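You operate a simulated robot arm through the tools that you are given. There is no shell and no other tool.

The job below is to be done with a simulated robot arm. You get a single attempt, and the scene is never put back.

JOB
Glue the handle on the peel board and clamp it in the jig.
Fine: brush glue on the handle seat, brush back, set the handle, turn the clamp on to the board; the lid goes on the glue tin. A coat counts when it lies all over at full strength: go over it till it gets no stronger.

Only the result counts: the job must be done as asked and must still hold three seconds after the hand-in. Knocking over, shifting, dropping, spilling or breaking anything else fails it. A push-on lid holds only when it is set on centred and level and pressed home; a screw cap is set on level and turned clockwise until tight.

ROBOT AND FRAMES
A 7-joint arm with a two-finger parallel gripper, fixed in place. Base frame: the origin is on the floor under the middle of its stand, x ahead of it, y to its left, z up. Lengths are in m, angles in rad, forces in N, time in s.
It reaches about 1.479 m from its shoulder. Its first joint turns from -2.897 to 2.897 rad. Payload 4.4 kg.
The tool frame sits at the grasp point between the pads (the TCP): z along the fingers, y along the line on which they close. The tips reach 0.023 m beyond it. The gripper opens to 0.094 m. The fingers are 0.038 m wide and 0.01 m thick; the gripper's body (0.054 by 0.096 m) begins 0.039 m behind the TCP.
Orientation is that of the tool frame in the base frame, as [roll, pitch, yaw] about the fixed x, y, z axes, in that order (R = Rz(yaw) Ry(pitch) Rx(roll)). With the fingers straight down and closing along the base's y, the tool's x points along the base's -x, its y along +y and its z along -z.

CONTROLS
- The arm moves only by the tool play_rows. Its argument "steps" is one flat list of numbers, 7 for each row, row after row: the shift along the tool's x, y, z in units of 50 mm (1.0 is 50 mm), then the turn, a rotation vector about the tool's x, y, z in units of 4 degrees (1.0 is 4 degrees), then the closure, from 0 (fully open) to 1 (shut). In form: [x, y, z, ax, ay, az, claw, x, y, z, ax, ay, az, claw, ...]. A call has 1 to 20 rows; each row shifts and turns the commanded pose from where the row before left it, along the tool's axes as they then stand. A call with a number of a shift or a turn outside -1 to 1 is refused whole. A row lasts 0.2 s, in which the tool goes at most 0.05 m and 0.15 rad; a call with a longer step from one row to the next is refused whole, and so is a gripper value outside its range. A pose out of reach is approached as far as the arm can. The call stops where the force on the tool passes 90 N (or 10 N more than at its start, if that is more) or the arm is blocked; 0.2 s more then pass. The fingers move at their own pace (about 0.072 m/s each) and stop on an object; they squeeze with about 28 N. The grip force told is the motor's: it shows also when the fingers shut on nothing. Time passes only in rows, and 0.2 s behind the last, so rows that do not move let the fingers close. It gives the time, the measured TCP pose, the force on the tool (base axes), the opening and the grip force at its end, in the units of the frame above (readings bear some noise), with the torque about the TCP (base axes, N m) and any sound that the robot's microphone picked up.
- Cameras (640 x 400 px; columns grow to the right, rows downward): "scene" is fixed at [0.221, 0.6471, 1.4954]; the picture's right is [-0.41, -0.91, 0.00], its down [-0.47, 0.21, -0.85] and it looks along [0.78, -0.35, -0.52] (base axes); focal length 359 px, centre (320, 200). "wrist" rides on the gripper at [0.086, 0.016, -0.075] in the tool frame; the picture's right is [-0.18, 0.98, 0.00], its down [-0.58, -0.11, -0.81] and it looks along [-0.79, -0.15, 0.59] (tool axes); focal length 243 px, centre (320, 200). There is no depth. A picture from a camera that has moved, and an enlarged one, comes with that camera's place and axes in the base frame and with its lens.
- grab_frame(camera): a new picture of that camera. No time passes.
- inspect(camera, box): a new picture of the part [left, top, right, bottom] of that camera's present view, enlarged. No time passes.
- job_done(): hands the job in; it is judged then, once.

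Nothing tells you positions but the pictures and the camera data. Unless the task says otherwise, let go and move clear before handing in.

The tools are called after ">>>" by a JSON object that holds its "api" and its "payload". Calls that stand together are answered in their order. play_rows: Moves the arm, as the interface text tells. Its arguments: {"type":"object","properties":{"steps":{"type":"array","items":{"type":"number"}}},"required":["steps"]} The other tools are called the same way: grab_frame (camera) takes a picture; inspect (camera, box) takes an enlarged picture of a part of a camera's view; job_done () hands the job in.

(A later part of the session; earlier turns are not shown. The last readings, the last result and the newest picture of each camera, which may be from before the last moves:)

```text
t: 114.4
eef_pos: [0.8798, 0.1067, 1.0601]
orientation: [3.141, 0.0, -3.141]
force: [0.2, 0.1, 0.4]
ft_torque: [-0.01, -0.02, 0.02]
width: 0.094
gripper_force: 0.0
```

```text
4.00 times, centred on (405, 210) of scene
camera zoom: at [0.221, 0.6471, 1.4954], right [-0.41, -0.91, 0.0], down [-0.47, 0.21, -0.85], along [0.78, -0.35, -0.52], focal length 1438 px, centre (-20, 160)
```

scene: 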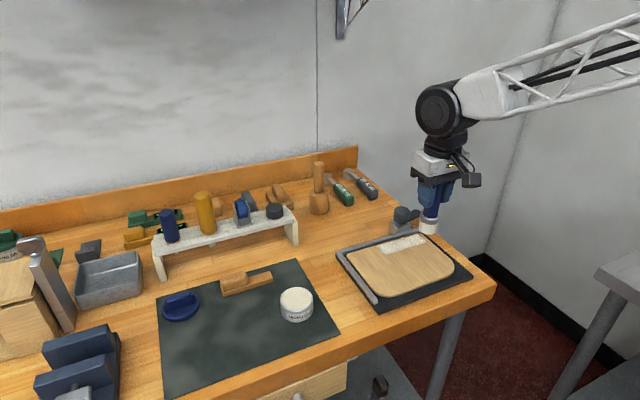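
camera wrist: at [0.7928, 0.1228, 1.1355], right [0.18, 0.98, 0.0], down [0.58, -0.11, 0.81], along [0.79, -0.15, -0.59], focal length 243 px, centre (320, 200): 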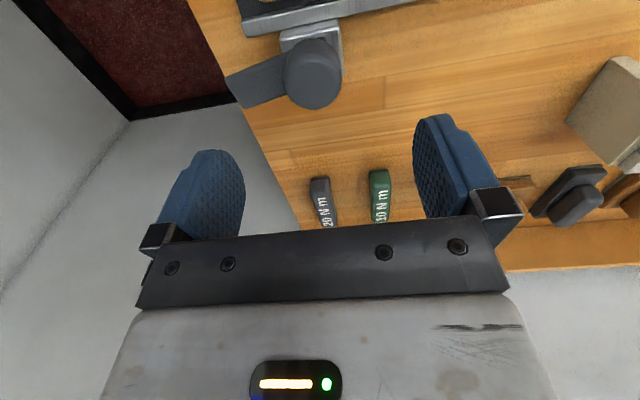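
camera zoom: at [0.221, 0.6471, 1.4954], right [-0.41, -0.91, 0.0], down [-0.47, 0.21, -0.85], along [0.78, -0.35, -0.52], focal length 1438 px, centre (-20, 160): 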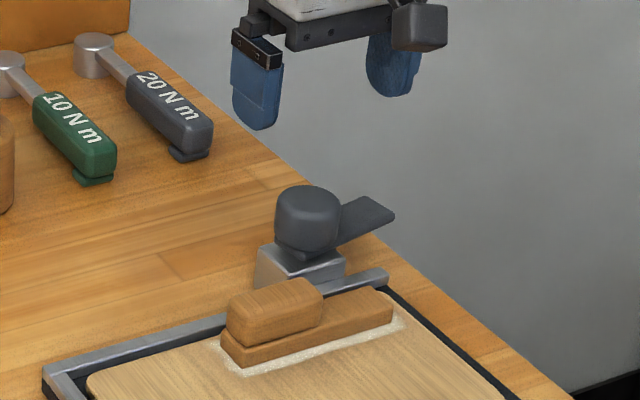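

>>> {"api": "play_rows", "payload": {"steps": [-0.02, -0.1, 0.6, 0, 0, 0, 0]}}

>>> {"api": "grab_frame", "payload": {"camera": "wrist"}}

>>> {"api": "inspect", "payload": {"camera": "wrist", "box": [220, 60, 420, 200]}}

>>> {"api": "inspect", "payload": {"camera": "scene", "box": [350, 170, 450, 250]}}

```text
t: 114.8
eef_pos: [0.8816, 0.1024, 1.0305]
orientation: [3.141, 0.003, -3.141]
force: [0.5, 0.8, -0.5]
ft_torque: [0.02, 0.05, 0.0]
width: 0.0939
gripper_force: 0.0
```

```text
taken
camera wrist: at [0.7943, 0.119, 1.1056], right [0.18, 0.98, 0.0], down [0.58, -0.11, 0.81], along [0.79, -0.15, -0.59], focal length 243 px, centre (320, 200)
```

wrist: 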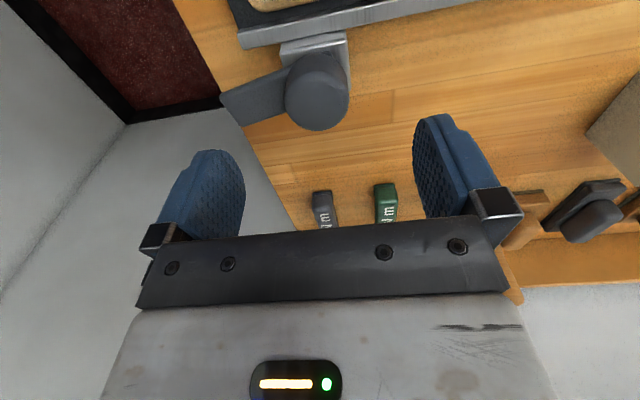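

```text
2.86 times, centred on (320, 130) of wrist
camera zoom: at [0.7943, 0.119, 1.1056], right [0.18, 0.98, 0.0], down [0.58, -0.11, 0.81], along [0.79, -0.15, -0.59], focal length 693 px, centre (320, 400)
```

zoom: 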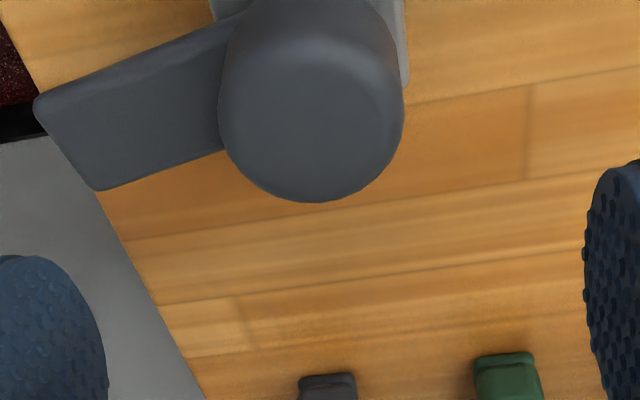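

```text
5.00 times, centred on (400, 210) of scene
camera zoom: at [0.221, 0.6471, 1.4954], right [-0.41, -0.91, 0.0], down [-0.47, 0.21, -0.85], along [0.78, -0.35, -0.52], focal length 1797 px, centre (-80, 150)
```

zoom: 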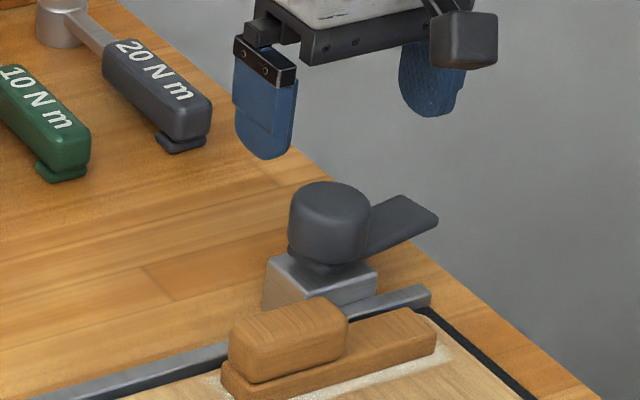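

Knob centre refined to about [0.8806, 0.1008], radius 0.021. Descending with the open fingers straddling it.

>>> {"api": "play_rows", "payload": {"steps": [0.02, -0.03, 0.5, 0, 0, 0, 0, 0, 0, 0.5, 0, 0, 0, 0, 0, 0, 0.3, 0, 0, 0, 0]}}

>>> {"api": "grab_frame", "payload": {"camera": "wrist"}}

>>> {"api": "inspect", "payload": {"camera": "scene", "box": [350, 170, 450, 250]}}

```text
t: 115.6
eef_pos: [0.8796, 0.1016, 0.9637]
orientation: [-3.141, 0.001, -3.141]
force: [0.5, -0.1, 0.7]
ft_torque: [-0.03, -0.03, -0.01]
width: 0.0942
gripper_force: 0.1
```

```text
taken
camera wrist: at [0.7934, 0.1173, 1.04], right [0.18, 0.98, 0.0], down [0.58, -0.11, 0.81], along [0.79, -0.15, -0.59], focal length 243 px, centre (320, 200)
```

wrist: 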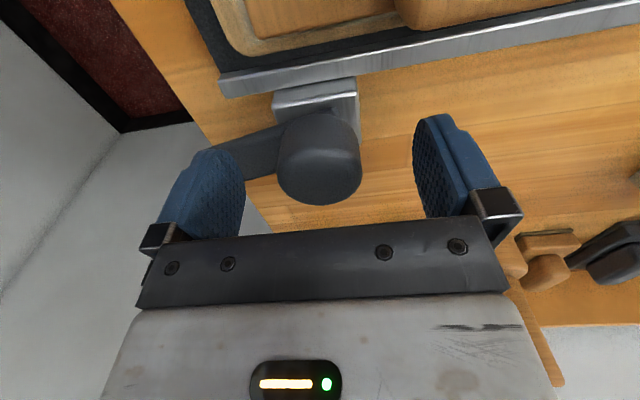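

```text
5.00 times, centred on (400, 210) of scene
camera zoom: at [0.221, 0.6471, 1.4954], right [-0.41, -0.91, 0.0], down [-0.47, 0.21, -0.85], along [0.78, -0.35, -0.52], focal length 1797 px, centre (-80, 150)
```

zoom: 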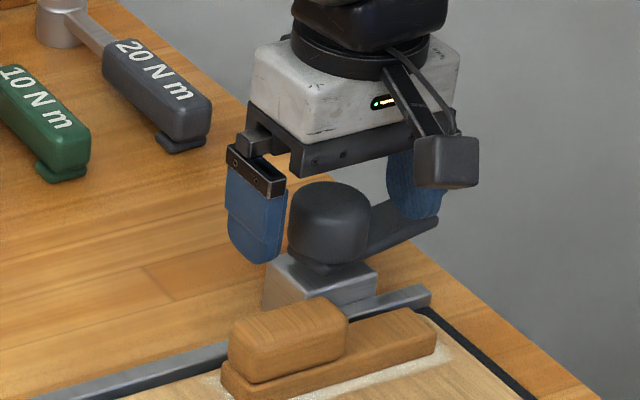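

>>> {"api": "play_rows", "payload": {"steps": [0, 0, 0.04, 0, 0, 0, 0.3, 0, 0, 0, 0, 0, 0, 0.6, 0, 0, 0, 0, 0, 0, 1, 0, 0, 0, 0, 0, 0, 1, 0, 0, 0, 0, 0, 0, 1]}}

>>> {"api": "grab_frame", "payload": {"camera": "wrist"}}

>>> {"api": "inspect", "payload": {"camera": "scene", "box": [350, 170, 450, 250]}}

```text
t: 116.8
eef_pos: [0.879, 0.0996, 0.9618]
orientation: [3.141, -0.001, 3.141]
force: [-2.9, -15.7, -0.2]
ft_torque: [0.35, -0.15, -0.11]
width: 0.0431
gripper_force: 45.0
```

```text
taken
camera wrist: at [0.7935, 0.1161, 1.0378], right [0.18, 0.98, 0.0], down [0.58, -0.11, 0.81], along [0.79, -0.15, -0.59], focal length 243 px, centre (320, 200)
```

wrist: 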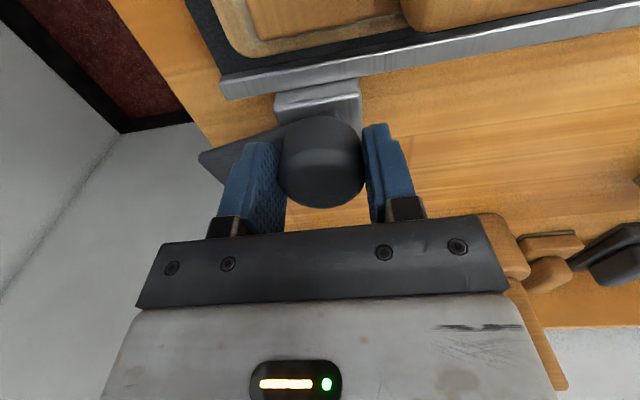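

```text
5.00 times, centred on (400, 210) of scene
camera zoom: at [0.221, 0.6471, 1.4954], right [-0.41, -0.91, 0.0], down [-0.47, 0.21, -0.85], along [0.78, -0.35, -0.52], focal length 1797 px, centre (-80, 150)
```

zoom: 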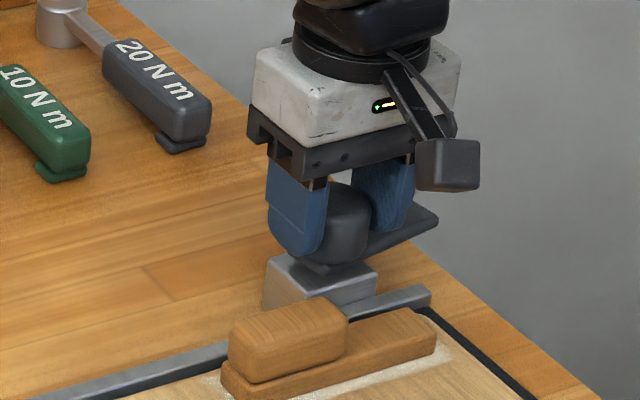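

Gripped, but there's a 16 N side force, so the knob centre is slightly more to −y. Adjusting before turning.

>>> {"api": "play_rows", "payload": {"steps": [0.01, -0.035, 0, 0, 0, 0, 1, 0, 0, 0, 0, 0, 0, 1]}}

```text
t: 117.4
eef_pos: [0.8801, 0.0997, 0.962]
orientation: [-3.141, 0.0, -3.141]
force: [13.2, 15.0, -5.5]
ft_torque: [-0.39, 0.43, 0.08]
width: 0.0432
gripper_force: 44.6
```

>>> {"api": "play_rows", "payload": {"steps": [-0.008, 0.017, 0, 0, 0, 0, 1, 0, 0, 0, 0, 0, 0, 1]}}

```text
t: 118.0
eef_pos: [0.8802, 0.1001, 0.9618]
orientation: [3.141, 0.0, 3.141]
force: [-3.1, 21.2, -3.2]
ft_torque: [-0.27, -0.61, 0.12]
width: 0.0433
gripper_force: 44.9
```

>>> {"api": "play_rows", "payload": {"steps": [0, 0.02, 0, 0, 0, 0, 1, 0, 0, 0, 0, 0, 0, 1]}}

>>> {"api": "play_rows", "payload": {"steps": [0, 0, 0, 0, 0, 0, 1, 0, 0, 0, 0, 0, 0, 1]}}

```text
t: 118.6
eef_pos: [0.8798, 0.1008, 0.9614]
orientation: [3.142, 0.001, 3.14]
force: [-12.4, -7.9, 6.0]
ft_torque: [0.38, 0.82, -0.05]
width: 0.0433
gripper_force: 45.3
```

```text
t: 119.2
eef_pos: [0.8794, 0.0995, 0.9622]
orientation: [3.14, 0.0, -3.141]
force: [-18.9, -22.5, 10.2]
ft_torque: [0.04, 0.61, -0.12]
width: 0.0433
gripper_force: 44.8
```

The forces just jitter around zero, so centring is fine. Turning clockwise in small steps and watching torque and the arm.

>>> {"api": "play_rows", "payload": {"steps": [0, 0, 0, 0, 0, 0.6, 1, 0, 0, 0, 0, 0, 0.6, 1, 0, 0, 0, 0, 0, 0.6, 1, 0, 0, 0, 0, 0, 0.6, 1, 0, 0, 0, 0, 0, 0.6, 1]}}

>>> {"api": "inspect", "payload": {"camera": "scene", "box": [350, 170, 450, 250]}}

```text
t: 120.4
eef_pos: [0.8811, 0.1001, 0.9617]
orientation: [-3.141, 0.0, 2.93]
force: [-12.4, -9.3, 4.4]
ft_torque: [-0.74, 0.35, -0.05]
width: 0.0434
gripper_force: 45.0
```

```text
5.00 times, centred on (400, 210) of scene
camera zoom: at [0.221, 0.6471, 1.4954], right [-0.41, -0.91, 0.0], down [-0.47, 0.21, -0.85], along [0.78, -0.35, -0.52], focal length 1797 px, centre (-80, 150)
```

zoom: 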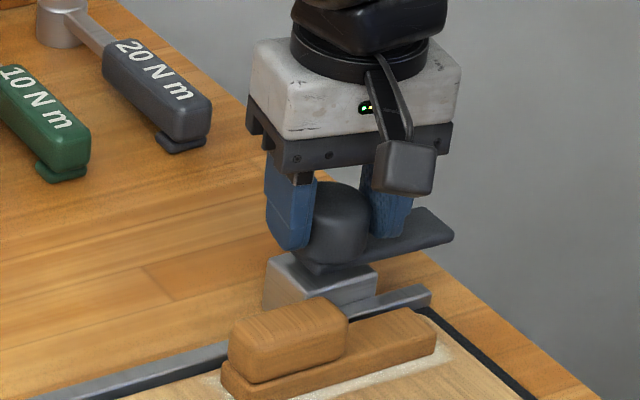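

The clamp arm follows the turn easily. Continuing.

>>> {"api": "play_rows", "payload": {"steps": [0, 0, 0, 0, 0, 0.8, 1, 0, 0, 0, 0, 0, 0.8, 1, 0, 0, 0, 0, 0, 0.8, 1, 0, 0, 0, 0, 0, 0.8, 1, 0, 0, 0, 0, 0, 0.8, 1, 0, 0, 0, 0, 0, 0.8, 1, 0, 0, 0, 0, 0, 0.8, 1, 0, 0, 0, 0, 0, 0.8, 1, 0, 0, 0, 0, 0, 0.8, 1, 0, 0, 0, 0, 0, 0.8, 1]}}

>>> {"api": "inspect", "payload": {"camera": "scene", "box": [350, 170, 450, 250]}}

```text
t: 122.2
eef_pos: [0.882, 0.1021, 0.9612]
orientation: [3.138, 0.004, 2.49]
force: [26.6, 20.0, -12.7]
ft_torque: [-0.24, 0.0, 0.16]
width: 0.0427
gripper_force: 45.3
stopped in row 9: the force on the tool passed its limit at 93 N (the readings are from after the stop); the commanded pose is now the measured one
```

```text
5.00 times, centred on (400, 210) of scene
camera zoom: at [0.221, 0.6471, 1.4954], right [-0.41, -0.91, 0.0], down [-0.47, 0.21, -0.85], along [0.78, -0.35, -0.52], focal length 1797 px, centre (-80, 150)
```

zoom: 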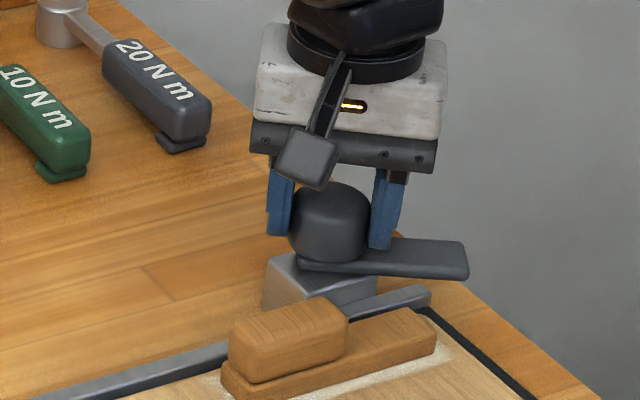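

The clamp is about 40° round; a force spike stopped the move because of slight off-centring. I'll open, re-centre on the knob and re-grip.

>>> {"api": "play_rows", "payload": {"steps": [0, 0, 0, 0, 0, 0, 0.3, 0, 0, 0, 0, 0, 0, 0.3, 0, 0, 0, 0, 0, 0, 0.3]}}

>>> {"api": "grab_frame", "payload": {"camera": "wrist"}}

>>> {"api": "inspect", "payload": {"camera": "wrist", "box": [220, 90, 420, 230]}}

```text
t: 123.0
eef_pos: [0.8819, 0.1017, 0.9624]
orientation: [3.141, 0.003, 2.486]
force: [1.0, -0.3, 0.6]
ft_torque: [-0.03, 0.04, 0.02]
width: 0.0655
gripper_force: 0.0
```

```text
taken
camera wrist: at [0.8223, 0.1669, 1.0382], right [0.74, 0.67, 0.0], down [0.39, -0.44, 0.81], along [0.54, -0.6, -0.59], focal length 243 px, centre (320, 200)
```

wrist: 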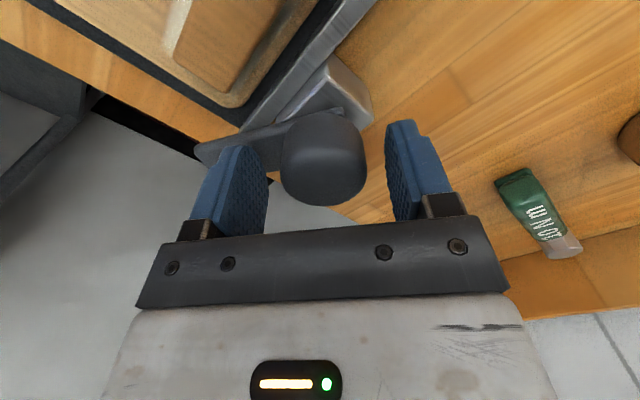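

```text
2.86 times, centred on (320, 160) of wrist
camera zoom: at [0.8223, 0.1669, 1.0382], right [0.74, 0.67, 0.0], down [0.39, -0.44, 0.81], along [0.54, -0.6, -0.59], focal length 693 px, centre (320, 314)
```

zoom: 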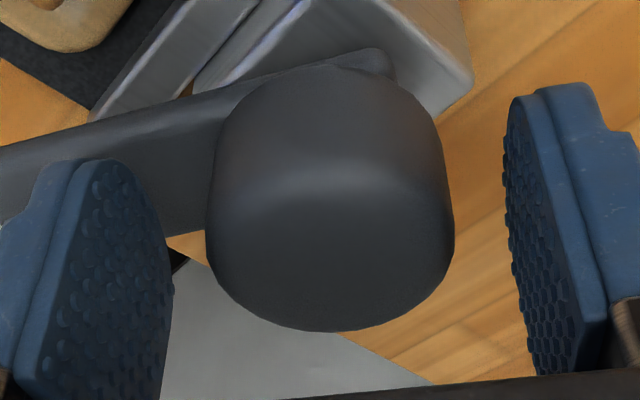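

>>> {"api": "play_rows", "payload": {"steps": [-0.044, -0.005, 0, 0, 0, 0, 0.3, 0, 0, 0, 0, 0, 0, 0.6, 0, 0, 0, 0, 0, 0, 1, 0, 0, 0, 0, 0, 0, 1]}}

>>> {"api": "play_rows", "payload": {"steps": [0, 0, 0, 0, 0, 0, 1, 0, 0, 0, 0, 0, 0, 1]}}

```text
t: 124.0
eef_pos: [0.8828, 0.1007, 0.9621]
orientation: [3.139, 0.003, 2.489]
force: [38.6, 33.0, -9.4]
ft_torque: [-0.13, -0.11, 0.11]
width: 0.0428
gripper_force: 44.9
```

```text
t: 124.6
eef_pos: [0.8826, 0.1023, 0.9632]
orientation: [3.139, 0.003, 2.488]
force: [53.1, 49.1, -11.0]
ft_torque: [-0.11, -0.03, 0.13]
width: 0.0427
gripper_force: 45.0
```

>>> {"api": "play_rows", "payload": {"steps": [0, 0.035, 0, 0, 0, 0, 1, 0, 0, 0, 0, 0, 0, 1]}}

>>> {"api": "play_rows", "payload": {"steps": [0, 0, 0, 0, 0, 0, 1, 0, 0, 0, 0, 0, 0, 1]}}

```text
t: 125.2
eef_pos: [0.8827, 0.1009, 0.9631]
orientation: [3.141, 0.002, 2.485]
force: [17.3, 23.7, 2.8]
ft_torque: [-0.34, 0.19, 0.04]
width: 0.043
gripper_force: 44.7
```

```text
t: 125.8
eef_pos: [0.8835, 0.1022, 0.9623]
orientation: [3.141, 0.002, 2.487]
force: [5.1, 12.1, 8.4]
ft_torque: [-0.01, 0.94, 0.03]
width: 0.0428
gripper_force: 45.2
```

>>> {"api": "play_rows", "payload": {"steps": [0, 0.01, 0, 0, 0, 0, 0.3, 0, 0, 0, 0, 0, 0, 0.3, -0.06, 0, 0, 0, 0, 0, 0.3, 0, 0, 0, 0, 0, 0, 1, 0, 0, 0, 0, 0, 0, 1, 0, 0, 0, 0, 0, 0, 1]}}

>>> {"api": "play_rows", "payload": {"steps": [0, 0, 0, 0, 0, 0, 1, 0, 0, 0, 0, 0, 0, 1]}}

```text
t: 127.2
eef_pos: [0.8855, 0.1001, 0.9631]
orientation: [3.139, 0.002, 2.488]
force: [-18.3, -16.1, 5.5]
ft_torque: [-0.51, 0.93, 0.02]
width: 0.0426
gripper_force: 45.2
```

```text
t: 127.8
eef_pos: [0.8866, 0.1006, 0.9641]
orientation: [3.139, 0.003, 2.487]
force: [-24.3, -24.3, 4.2]
ft_torque: [-0.49, 0.8, 0.01]
width: 0.0425
gripper_force: 45.3
```

>>> {"api": "play_rows", "payload": {"steps": [0, -0.018, 0, 0, 0, 0, 1, 0, 0, 0, 0, 0, 0, 1]}}

>>> {"api": "play_rows", "payload": {"steps": [0, 0, 0, 0, 0, 0.5, 1, 0, 0, 0, 0, 0, 0.5, 1, 0, 0, 0, 0, 0, 0.5, 1, 0, 0, 0, 0, 0, 0.5, 1, 0, 0, 0, 0, 0, 0.5, 1, 0, 0, 0, 0, 0, 0, 1]}}

```text
t: 128.4
eef_pos: [0.8856, 0.0995, 0.9623]
orientation: [3.138, 0.004, 2.491]
force: [-9.6, -8.2, 0.4]
ft_torque: [-0.21, 0.82, 0.0]
width: 0.0429
gripper_force: 44.9
```

```text
t: 129.8
eef_pos: [0.8858, 0.0988, 0.9633]
orientation: [3.136, 0.002, 2.311]
force: [-28.6, -7.1, 4.6]
ft_torque: [-0.56, 0.49, 0.0]
width: 0.0427
gripper_force: 45.2
```

>>> {"api": "play_rows", "payload": {"steps": [0, -0.012, 0, 0, 0, 0.5, 1, 0, 0, 0, 0, 0, 0.5, 1, 0, 0, 0, 0, 0, 0.5, 1, 0, 0, 0, 0, 0, 0.5, 1, 0, 0, 0, 0, 0, 0.5, 1, 0, 0, 0, 0, 0, 0.5, 1, 0, 0, 0, 0, 0, 0.5, 1, 0, 0, 0, 0, 0, 0.5, 1, 0, 0, 0, 0, 0, 0, 1]}}

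>>> {"api": "inspect", "payload": {"camera": "scene", "box": [350, 170, 450, 250]}}

```text
t: 131.8
eef_pos: [0.8857, 0.0994, 0.9632]
orientation: [3.137, 0.0, 2.034]
force: [-29.3, -8.1, 1.7]
ft_torque: [-0.33, 0.35, 0.05]
width: 0.0429
gripper_force: 45.3
```

```text
5.00 times, centred on (400, 210) of scene
camera zoom: at [0.221, 0.6471, 1.4954], right [-0.41, -0.91, 0.0], down [-0.47, 0.21, -0.85], along [0.78, -0.35, -0.52], focal length 1797 px, centre (-80, 150)
```

zoom: 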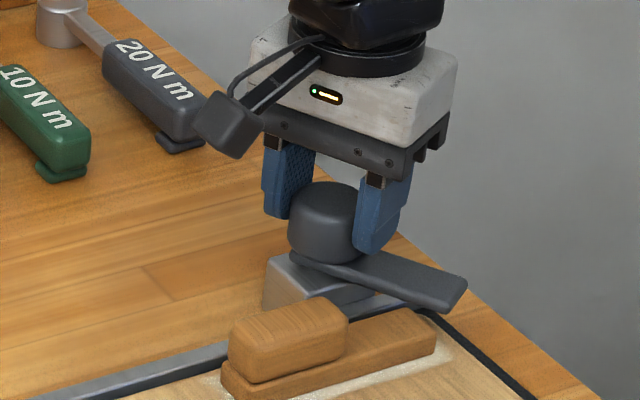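

The arm is about 63° round and still clear above the tongue. Continuing carefully.

>>> {"api": "play_rows", "payload": {"steps": [0, -0.015, 0, 0, 0, 0.5, 1, 0, 0, 0, 0, 0, 0.5, 1, 0, 0, 0, 0, 0, 0.5, 1, 0, 0, 0, 0, 0, 0.5, 1, 0, 0, 0, 0, 0, 0.5, 1, 0, 0, 0, 0, 0, 0.5, 1, 0, 0, 0, 0, 0, 0, 1]}}

>>> {"api": "inspect", "payload": {"camera": "scene", "box": [350, 170, 450, 250]}}

```text
t: 133.4
eef_pos: [0.8854, 0.0991, 0.9632]
orientation: [3.138, 0.001, 1.825]
force: [-2.0, 7.0, 1.7]
ft_torque: [0.08, 0.35, 0.02]
width: 0.0427
gripper_force: 44.5
```

```text
5.00 times, centred on (400, 210) of scene
camera zoom: at [0.221, 0.6471, 1.4954], right [-0.41, -0.91, 0.0], down [-0.47, 0.21, -0.85], along [0.78, -0.35, -0.52], focal length 1797 px, centre (-80, 150)
```

zoom: 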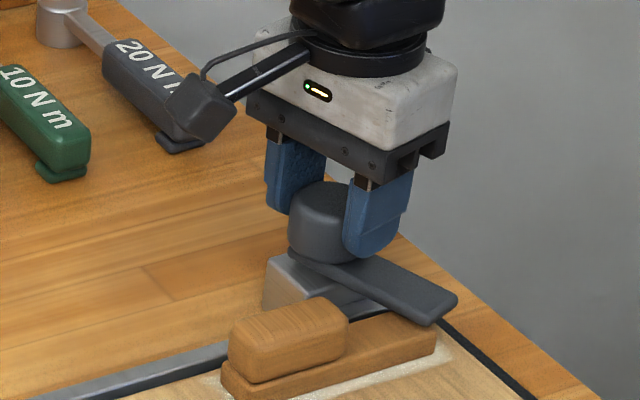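

>>> {"api": "play_rows", "payload": {"steps": [0, 0, 0, 0, 0, 0.5, 1, 0, 0, 0, 0, 0, 0.5, 1, 0, 0, 0, 0, 0, 0.5, 1, 0, 0, 0, 0, 0, 0.5, 1, 0, 0, 0, 0, 0, 0.5, 1, 0, 0, 0, 0, 0, 0.5, 1, 0, 0, 0, 0, 0, 0.5, 1, 0, 0, 0, 0, 0, 0.5, 1, 0, 0, 0, 0, 0, 0, 1]}}

>>> {"api": "inspect", "payload": {"camera": "scene", "box": [350, 170, 450, 250]}}

```text
t: 135.4
eef_pos: [0.8842, 0.0989, 0.9625]
orientation: [3.137, -0.003, 1.545]
force: [-6.8, 8.0, 5.6]
ft_torque: [0.1, 0.31, 0.02]
width: 0.0423
gripper_force: 45.3
```

```text
5.00 times, centred on (400, 210) of scene
camera zoom: at [0.221, 0.6471, 1.4954], right [-0.41, -0.91, 0.0], down [-0.47, 0.21, -0.85], along [0.78, -0.35, -0.52], focal length 1797 px, centre (-80, 150)
```

zoom: 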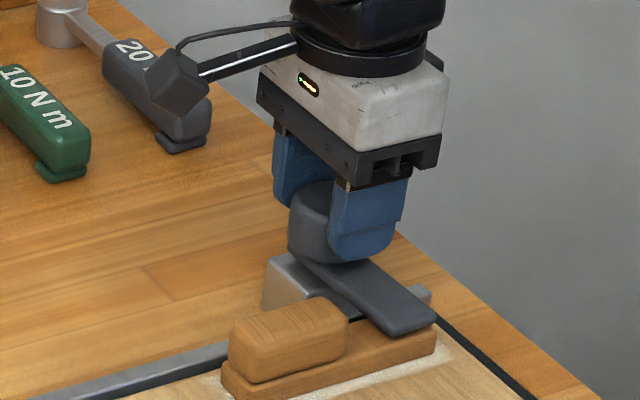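

The arm now points straight −x over the tongue and board (about 100° turned), with no resistance yet. Testing a few degrees more for a stop.

>>> {"api": "play_rows", "payload": {"steps": [0, 0, 0, 0, 0, 0.5, 1, 0, 0, 0, 0, 0, 0.5, 1, 0, 0, 0, 0, 0, 0.5, 1, 0, 0, 0, 0, 0, 0, 1]}}

>>> {"api": "inspect", "payload": {"camera": "scene", "box": [350, 170, 450, 250]}}

>>> {"api": "grab_frame", "payload": {"camera": "wrist"}}

```text
t: 136.4
eef_pos: [0.8848, 0.0978, 0.9618]
orientation: [3.141, 0.0, 1.439]
force: [-31.2, -10.9, 3.0]
ft_torque: [-0.62, 0.88, 1.11]
width: 0.043
gripper_force: 45.3
```

```text
5.00 times, centred on (400, 210) of scene
camera zoom: at [0.221, 0.6471, 1.4954], right [-0.41, -0.91, 0.0], down [-0.47, 0.21, -0.85], along [0.78, -0.35, -0.52], focal length 1797 px, centre (-80, 150)
```

zoom: 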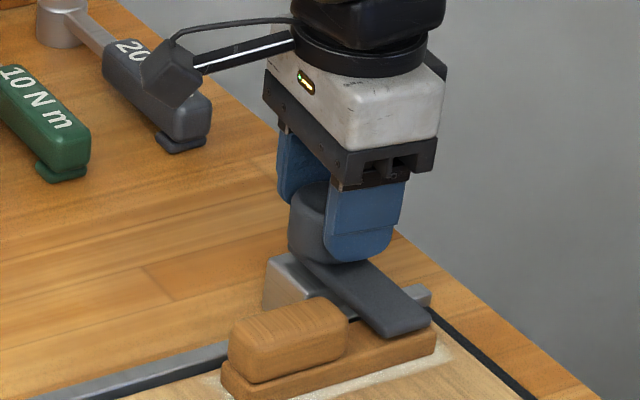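

```text
taken
camera wrist: at [0.9122, 0.1818, 1.0384], right [0.95, -0.31, 0.0], down [-0.19, -0.56, 0.81], along [-0.25, -0.77, -0.59], focal length 243 px, centre (320, 200)
```

wrist: 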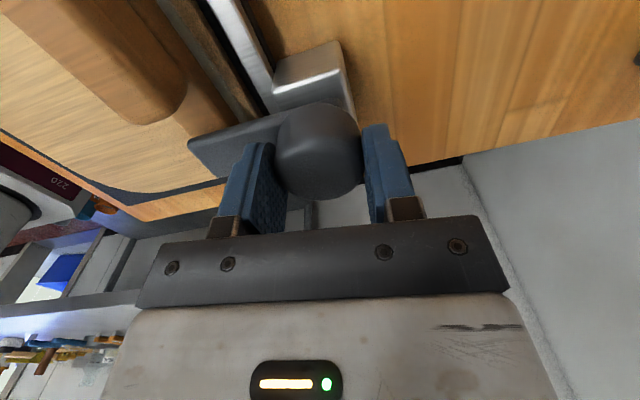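

There's the stop: 1.1 N·m and the arm no longer moves, lying across the tongue and board. Opening partially and rising straight up.

>>> {"api": "play_rows", "payload": {"steps": [0, 0, 0, 0, 0, 0, 0.3, 0, 0, 0, 0, 0, 0, 0.3, 0, 0, 0, 0, 0, 0, 0.3]}}

>>> {"api": "inspect", "payload": {"camera": "wrist", "box": [180, 60, 440, 220]}}

>>> {"api": "play_rows", "payload": {"steps": [0, 0, -0.2, 0, 0, 0, 0.3, 0, 0, -0.5, 0, 0, 0, 0.3, 0, 0, -0.9, 0, 0, 0, 0.3, 0, 0, -0.9, 0, 0, 0, 0.1]}}

>>> {"api": "inspect", "payload": {"camera": "scene", "box": [350, 190, 450, 265]}}

>>> {"api": "grab_frame", "payload": {"camera": "wrist"}}

```text
t: 137.2
eef_pos: [0.8849, 0.0982, 0.9638]
orientation: [3.139, -0.002, 1.441]
force: [1.1, -0.3, 0.6]
ft_torque: [-0.01, -0.01, 0.0]
width: 0.066
gripper_force: 0.0
```

```text
2.46 times, centred on (310, 140) of wrist
camera zoom: at [0.9128, 0.1823, 1.0393], right [0.95, -0.31, 0.0], down [-0.19, -0.56, 0.81], along [-0.25, -0.77, -0.59], focal length 597 px, centre (345, 348)
```

zoom: 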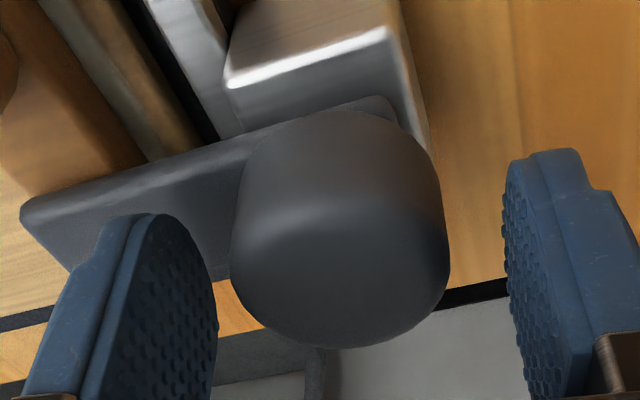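

```text
t: 138.2
eef_pos: [0.8832, 0.0985, 1.0864]
orientation: [3.14, -0.003, 1.441]
force: [0.3, 1.2, -1.4]
ft_torque: [0.0, -0.03, -0.01]
width: 0.0845
gripper_force: 0.1
```

```text
5.33 times, centred on (400, 228) of scene
camera zoom: at [0.221, 0.6471, 1.4954], right [-0.41, -0.91, 0.0], down [-0.47, 0.21, -0.85], along [0.78, -0.35, -0.52], focal length 1917 px, centre (-107, 53)
```

zoom: 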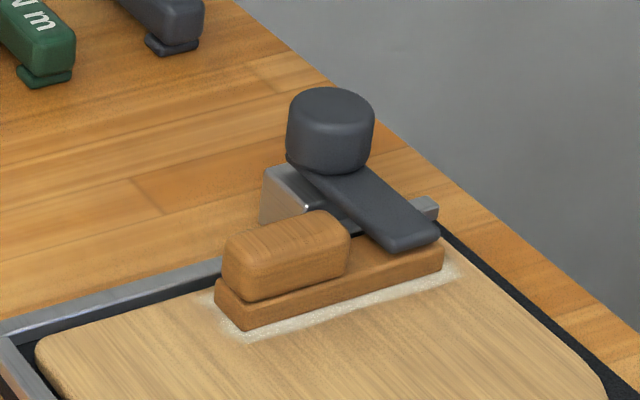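

```text
taken
camera wrist: at [0.9116, 0.1813, 1.163], right [0.95, -0.31, 0.0], down [-0.19, -0.56, 0.81], along [-0.25, -0.77, -0.59], focal length 243 px, centre (320, 200)
```

wrist: 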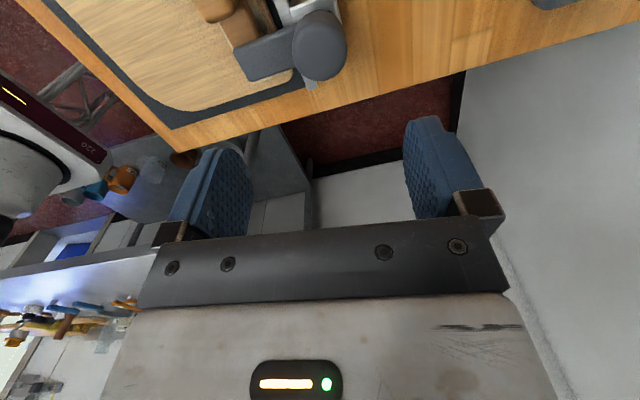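

The clamp is on, the handle hasn't moved. Now the lid: at about [0.844, 0.70] with its grip bar along y. Squaring the wrist to yaw 90° and moving over it.

>>> {"api": "play_rows", "payload": {"steps": [0, 0, 0, 0, 0, -0.93, 0, 0, 0, 0, 0, 0, -0.93, 0, 0.925, -0.06, 0, 0, 0, 0, 0, 0.925, -0.06, 0, 0, 0, 0, 0, 0.925, -0.06, 0, 0, 0, 0, 0, 0.925, -0.06, 0, 0, 0, 0, 0, 0.925, -0.06, 0, 0, 0, 0, 0, 0.925, -0.06, 0, 0, 0, 0, 0, 0.925, -0.06, 0, 0, 0, 0, 0, 0.925, -0.06, 0, 0, 0, 0, 0, 0.925, -0.06, 0, 0, 0, 0, 0, 0.925, -0.06, 0, 0, 0, 0, 0]}}

>>> {"api": "grab_frame", "payload": {"camera": "wrist"}}

>>> {"api": "grab_frame", "payload": {"camera": "scene"}}

```text
t: 140.8
eef_pos: [0.8523, 0.5612, 1.088]
orientation: [3.139, -0.002, 1.57]
force: [0.6, 1.0, 1.0]
ft_torque: [-0.03, 0.01, 0.03]
width: 0.0938
gripper_force: 0.1
```

```text
taken
camera wrist: at [0.8698, 0.6471, 1.1639], right [0.98, -0.19, 0.0], down [-0.11, -0.58, 0.81], along [-0.15, -0.79, -0.59], focal length 243 px, centre (320, 200)
```

wrist: 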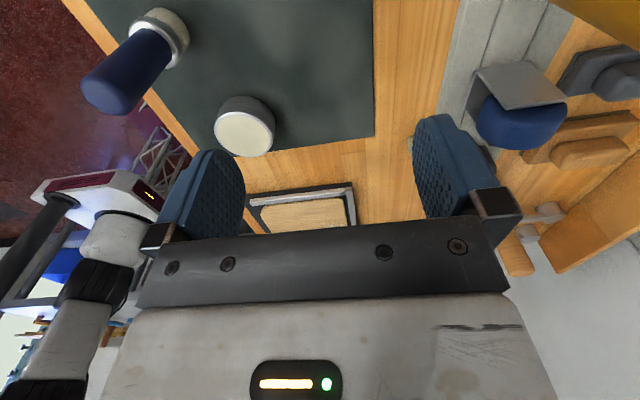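

```text
taken
```

scene: 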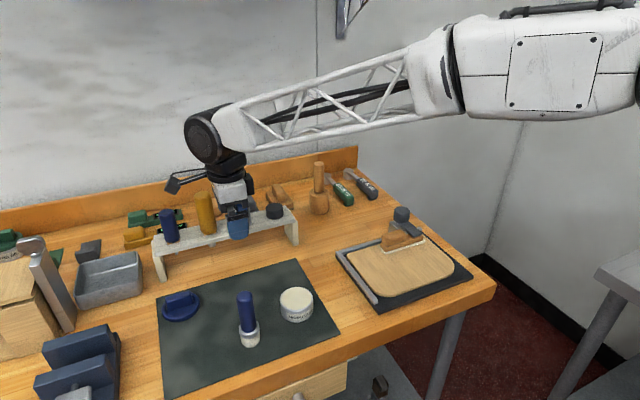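

>>> {"api": "inspect", "payload": {"camera": "wrist", "box": [195, 85, 295, 165]}}

>>> {"api": "play_rows", "payload": {"steps": [0.92, -0.05, 0, 0, 0, 0, 0, 0.92, -0.05, 0, 0, 0, 0, 0, 0.92, -0.05, 0, 0, 0, 0, 0]}}

>>> {"api": "grab_frame", "payload": {"camera": "wrist"}}

>>> {"api": "inspect", "payload": {"camera": "wrist", "box": [240, 0, 420, 120]}}

```text
5.00 times, centred on (245, 125) of wrist
camera zoom: at [0.8698, 0.6471, 1.1639], right [0.98, -0.19, 0.0], down [-0.11, -0.58, 0.81], along [-0.15, -0.79, -0.59], focal length 1213 px, centre (695, 575)
```

zoom: 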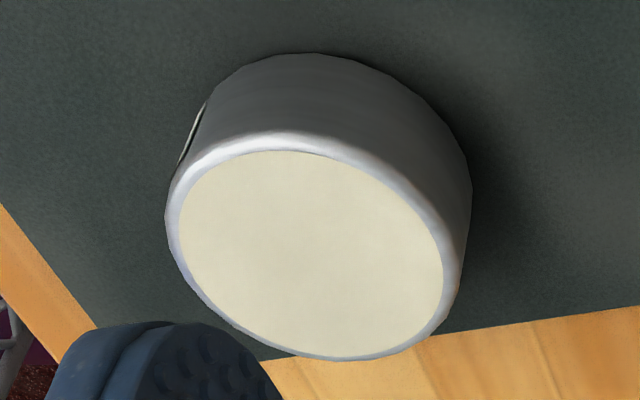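

```text
t: 141.6
eef_pos: [0.8475, 0.6986, 1.0893]
orientation: [3.137, -0.001, 1.571]
force: [-0.6, -0.3, 0.8]
ft_torque: [0.0, -0.01, 0.0]
width: 0.0941
gripper_force: 0.1
```

```text
taken
camera wrist: at [0.8634, 0.7845, 1.1652], right [0.98, -0.18, 0.0], down [-0.11, -0.58, 0.8], along [-0.15, -0.79, -0.59], focal length 243 px, centre (320, 200)
```

wrist: 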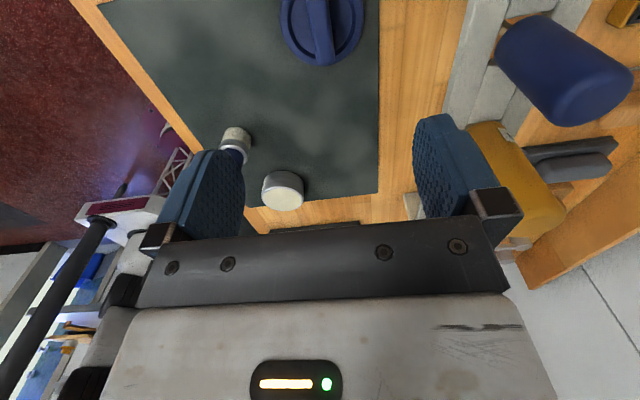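

```text
3.33 times, centred on (330, 60) of wrist
camera zoom: at [0.8634, 0.7845, 1.1652], right [0.98, -0.18, 0.0], down [-0.11, -0.58, 0.8], along [-0.15, -0.79, -0.59], focal length 809 px, centre (287, 667)
```

zoom: 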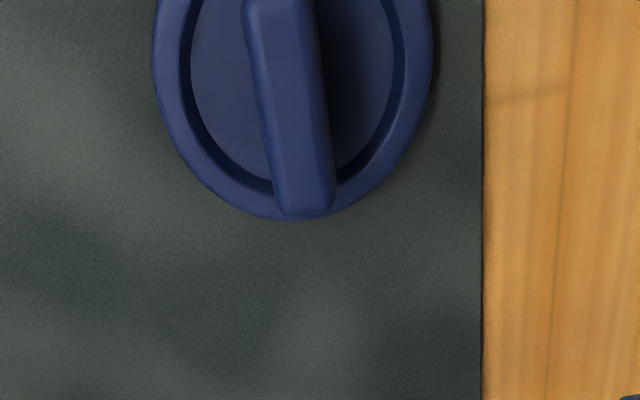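

Lid bar centre looks to be at about [0.849, 0.70], bar ≈18 mm wide along y. Lowering for a closer look before gripping.

>>> {"api": "play_rows", "payload": {"steps": [0.03, 0.03, 0.8, 0, 0, 0, 0, 0, 0, 0.8, 0, 0, 0, 0, 0, 0, 0.8, 0, 0, 0, 0]}}

>>> {"api": "grab_frame", "payload": {"camera": "wrist"}}

>>> {"api": "inspect", "payload": {"camera": "wrist", "box": [220, 40, 420, 200]}}

>>> {"api": "inspect", "payload": {"camera": "scene", "box": [130, 230, 250, 330]}}

```text
t: 142.4
eef_pos: [0.8486, 0.7008, 0.9679]
orientation: [3.138, -0.001, 1.571]
force: [-0.2, 0.4, 0.8]
ft_torque: [0.01, 0.04, 0.0]
width: 0.094
gripper_force: 0.1
```

```text
taken
camera wrist: at [0.8647, 0.7868, 1.044], right [0.98, -0.18, 0.0], down [-0.11, -0.58, 0.8], along [-0.15, -0.79, -0.59], focal length 243 px, centre (320, 200)
```

wrist: 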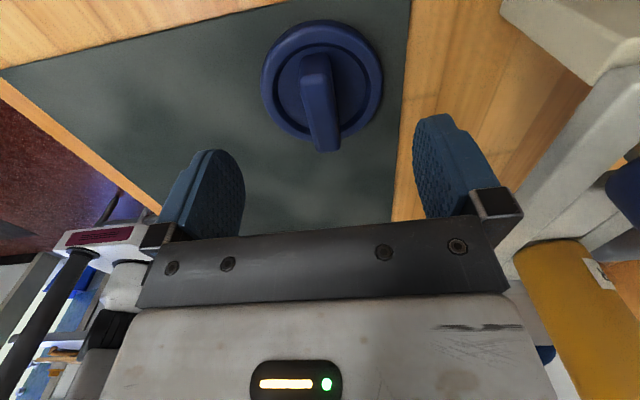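

```text
2.50 times, centred on (320, 120) of wrist
camera zoom: at [0.8647, 0.7868, 1.044], right [0.98, -0.18, 0.0], down [-0.11, -0.58, 0.8], along [-0.15, -0.79, -0.59], focal length 606 px, centre (320, 400)
```

zoom: 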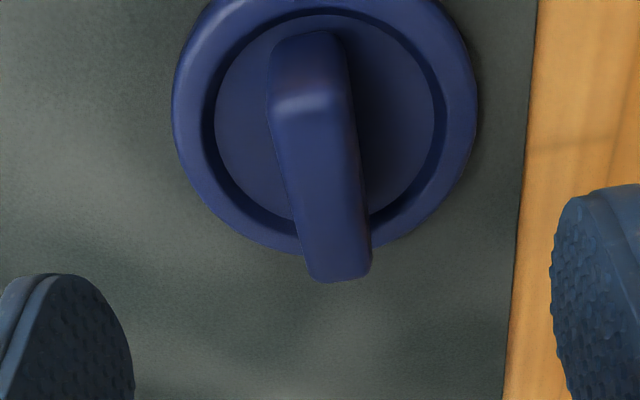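

```text
4.00 times, centred on (190, 280) of scene
camera zoom: at [0.221, 0.6471, 1.4954], right [-0.41, -0.91, 0.0], down [-0.47, 0.21, -0.85], along [0.78, -0.35, -0.52], focal length 1438 px, centre (840, -120)
```

zoom: 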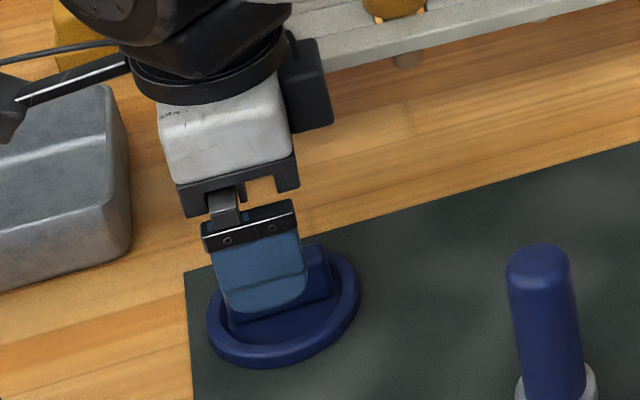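

Centred on the bar (bar top ≈0.915). Lowering so the fingertips stay above the lid's rim, then closing.

>>> {"api": "play_rows", "payload": {"steps": [-0.02, 0.016, 0.5, 0, 0, 0, 0, 0, 0, 0.38, 0, 0, 0, 0, 0, 0, 0, 0, 0, 0, 0.4, 0, 0, 0, 0, 0, 0, 0.8, 0, 0, 0, 0, 0, 0, 1, 0, 0, 0, 0, 0, 0, 1, 0, 0, 0, 0, 0, 0, 1]}}

>>> {"api": "grab_frame", "payload": {"camera": "wrist"}}

>>> {"api": "inspect", "payload": {"camera": "scene", "box": [130, 230, 250, 330]}}

```text
t: 144.0
eef_pos: [0.8498, 0.6996, 0.9235]
orientation: [3.139, -0.002, 1.571]
force: [0.3, 0.3, 0.0]
ft_torque: [0.03, 0.0, -0.01]
width: 0.0169
gripper_force: 28.0
```

```text
taken
camera wrist: at [0.8664, 0.7861, 0.9989], right [0.98, -0.18, 0.0], down [-0.11, -0.58, 0.81], along [-0.15, -0.79, -0.59], focal length 243 px, centre (320, 200)
```

wrist: 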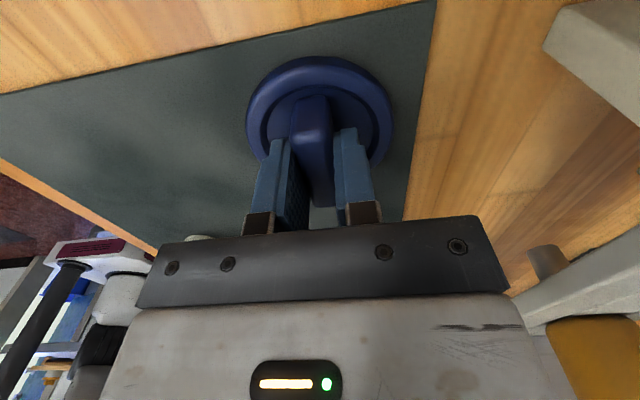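

```text
4.00 times, centred on (190, 280) of scene
camera zoom: at [0.221, 0.6471, 1.4954], right [-0.41, -0.91, 0.0], down [-0.47, 0.21, -0.85], along [0.78, -0.35, -0.52], focal length 1438 px, centre (840, -120)
```

zoom: 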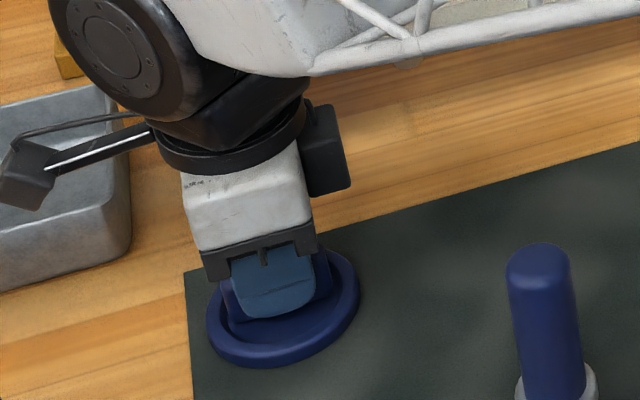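

>>> {"api": "inspect", "payload": {"camera": "wrist", "box": [230, 40, 410, 180]}}

>>> {"api": "play_rows", "payload": {"steps": [0, 0, -0.3, 0, 0, 0, 1, 0, 0, -0.7, 0, 0, 0, 1, 0, 0, -0.8, 0, 0, 0, 1]}}

>>> {"api": "grab_frame", "payload": {"camera": "wrist"}}

>>> {"api": "inspect", "payload": {"camera": "scene", "box": [120, 180, 260, 300]}}

```text
2.86 times, centred on (320, 110) of wrist
camera zoom: at [0.8664, 0.7861, 0.9989], right [0.98, -0.18, 0.0], down [-0.11, -0.58, 0.81], along [-0.15, -0.79, -0.59], focal length 693 px, centre (320, 457)
```

zoom: 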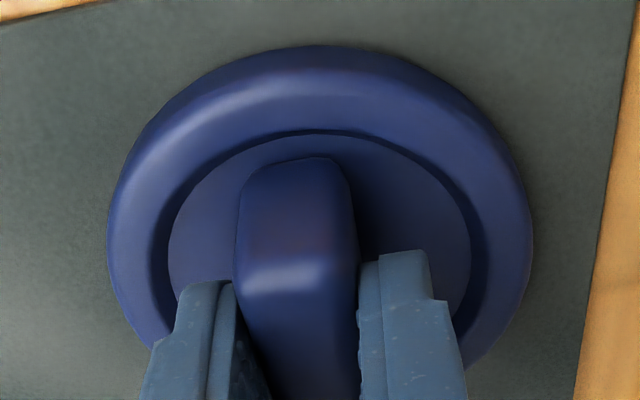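

```text
t: 144.8
eef_pos: [0.8497, 0.6988, 1.0144]
orientation: [3.14, -0.001, 1.571]
force: [0.4, 0.0, -0.7]
ft_torque: [0.01, -0.02, -0.01]
width: 0.0169
gripper_force: 28.2
```

```text
taken
camera wrist: at [0.866, 0.7856, 1.0895], right [0.98, -0.18, 0.0], down [-0.11, -0.58, 0.81], along [-0.15, -0.79, -0.59], focal length 243 px, centre (320, 200)
```

wrist: 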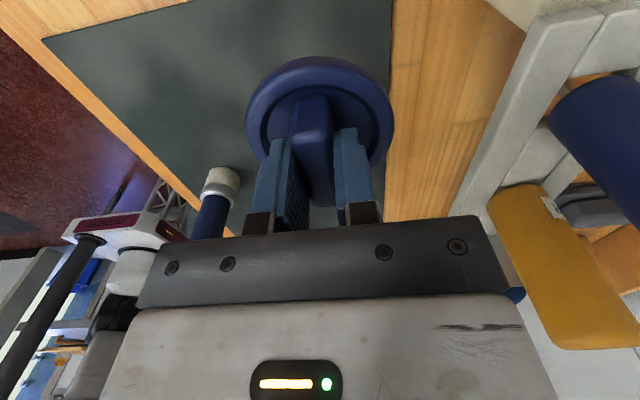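

```text
3.33 times, centred on (190, 240) of scene
camera zoom: at [0.221, 0.6471, 1.4954], right [-0.41, -0.91, 0.0], down [-0.47, 0.21, -0.85], along [0.78, -0.35, -0.52], focal length 1198 px, centre (753, 67)
```

zoom: 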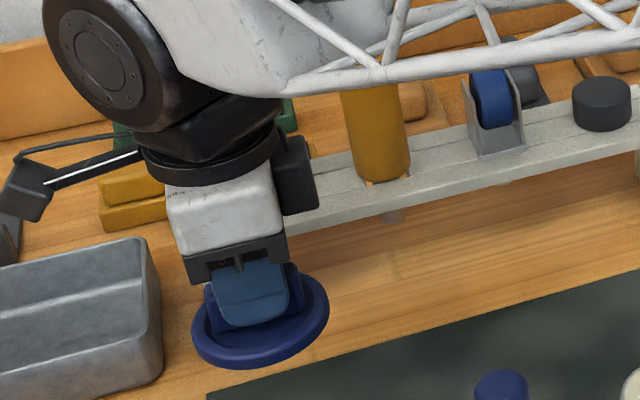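

The lid is held level with its centre nearly under the TCP. Raising above brush height and carrying it toward the tin at about [0.739, 0.4705].

>>> {"api": "play_rows", "payload": {"steps": [0, 0, -0.7, 0, 0, 0, 1, 0, 0, -0.7, 0, 0, 0, 1, -0.76, -0.37, 0, 0, 0, 0, 1, -0.76, -0.37, 0, 0, 0, 0, 1, -0.76, -0.37, 0, 0, 0, 0, 1, -0.76, -0.37, 0, 0, 0, 0, 1, -0.76, -0.37, 0, 0, 0, 0, 1, -0.76, -0.37, 0, 0, 0, 0, 1]}}

>>> {"api": "grab_frame", "payload": {"camera": "wrist"}}

>>> {"api": "inspect", "payload": {"camera": "scene", "box": [230, 210, 350, 330]}}

```text
t: 146.6
eef_pos: [0.7389, 0.4695, 1.0837]
orientation: [3.14, 0.0, 1.57]
force: [0.5, -0.6, -0.3]
ft_torque: [0.05, 0.03, 0.01]
width: 0.0172
gripper_force: 28.6
```

```text
taken
camera wrist: at [0.7554, 0.5565, 1.1594], right [0.98, -0.18, 0.0], down [-0.11, -0.58, 0.81], along [-0.15, -0.79, -0.59], focal length 243 px, centre (320, 200)
```

wrist: 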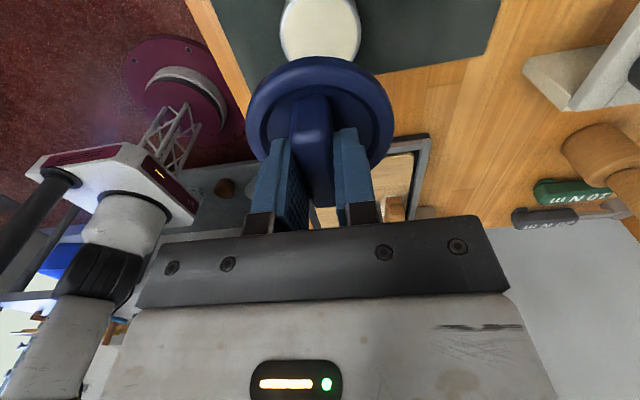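

```text
3.33 times, centred on (290, 270) of scene
camera zoom: at [0.221, 0.6471, 1.4954], right [-0.41, -0.91, 0.0], down [-0.47, 0.21, -0.85], along [0.78, -0.35, -0.52], focal length 1198 px, centre (420, -33)
```

zoom: 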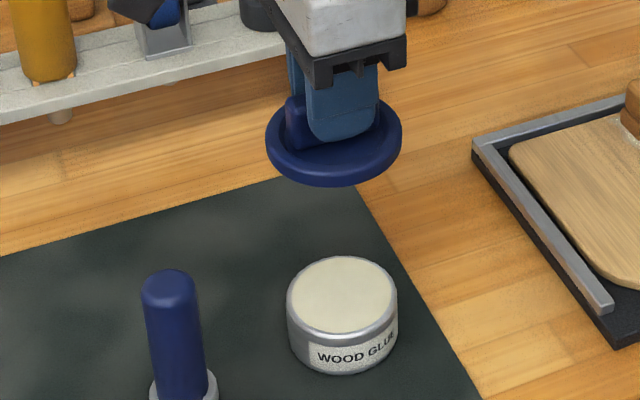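

The tin and lid show together in the wrist view now. Zooming to compare their centres.

>>> {"api": "inspect", "payload": {"camera": "wrist", "box": [230, 0, 410, 120]}}

>>> {"api": "inspect", "payload": {"camera": "scene", "box": [260, 230, 340, 330]}}

```text
3.33 times, centred on (320, 60) of wrist
camera zoom: at [0.7554, 0.5565, 1.1594], right [0.98, -0.18, 0.0], down [-0.11, -0.58, 0.81], along [-0.15, -0.79, -0.59], focal length 809 px, centre (320, 667)
```

zoom: 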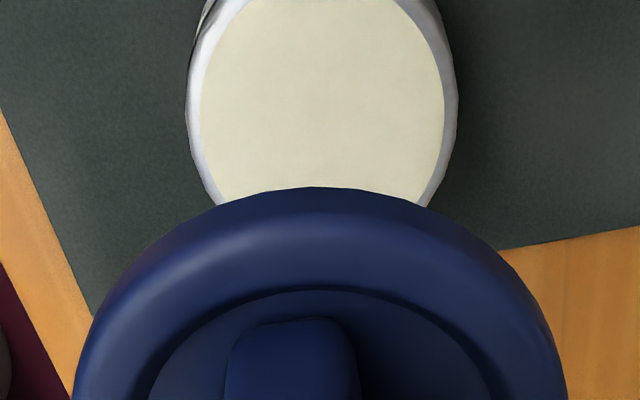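

```text
4.00 times, centred on (300, 280) of scene
camera zoom: at [0.221, 0.6471, 1.4954], right [-0.41, -0.91, 0.0], down [-0.47, 0.21, -0.85], along [0.78, -0.35, -0.52], focal length 1438 px, centre (400, -120)
```

zoom: 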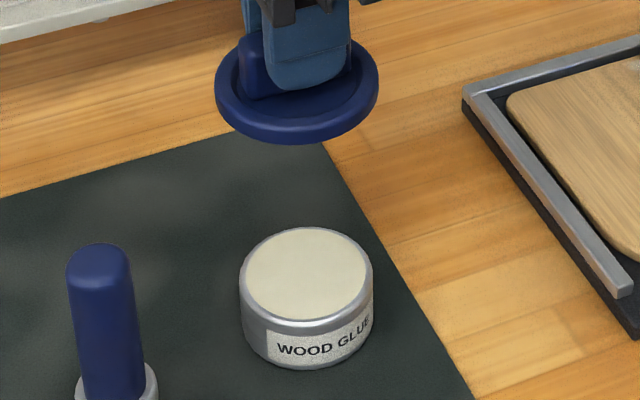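

The lid and tin are concentric to within about 1 mm. Nudging +0.8 mm in x and descending to just above the rim.

>>> {"api": "play_rows", "payload": {"steps": [0, 0.016, 0.7, 0, 0, 0, 1, 0, 0, 0.7, 0, 0, 0, 1, 0, 0, 0.6, 0, 0, 0, 1]}}

>>> {"api": "inspect", "payload": {"camera": "scene", "box": [250, 240, 340, 330]}}

>>> {"api": "inspect", "payload": {"camera": "wrist", "box": [220, 30, 420, 160]}}

```text
t: 147.4
eef_pos: [0.7403, 0.4702, 0.9843]
orientation: [3.136, -0.002, 1.572]
force: [1.3, -0.9, 0.4]
ft_torque: [-0.02, 0.01, 0.05]
width: 0.0171
gripper_force: 28.2
```

```text
4.44 times, centred on (295, 285) of scene
camera zoom: at [0.221, 0.6471, 1.4954], right [-0.41, -0.91, 0.0], down [-0.47, 0.21, -0.85], along [0.78, -0.35, -0.52], focal length 1597 px, centre (431, -178)
```

zoom: 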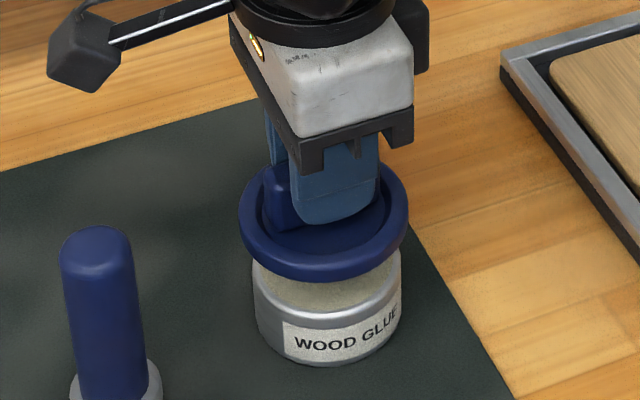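

```text
3.08 times, centred on (320, 95) of wrist
camera zoom: at [0.756, 0.5563, 1.0604], right [0.98, -0.18, 0.0], down [-0.11, -0.58, 0.81], along [-0.15, -0.79, -0.59], focal length 746 px, centre (320, 523)
```

zoom: 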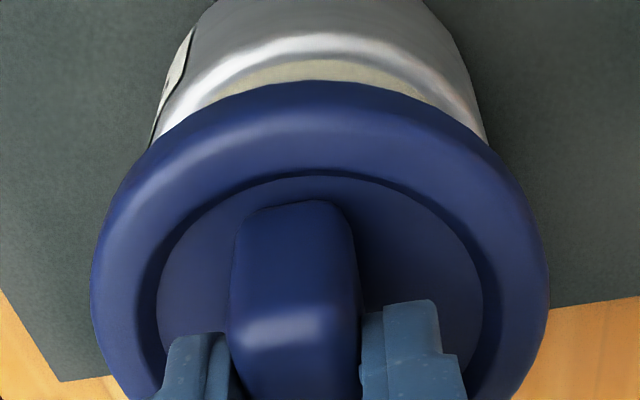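

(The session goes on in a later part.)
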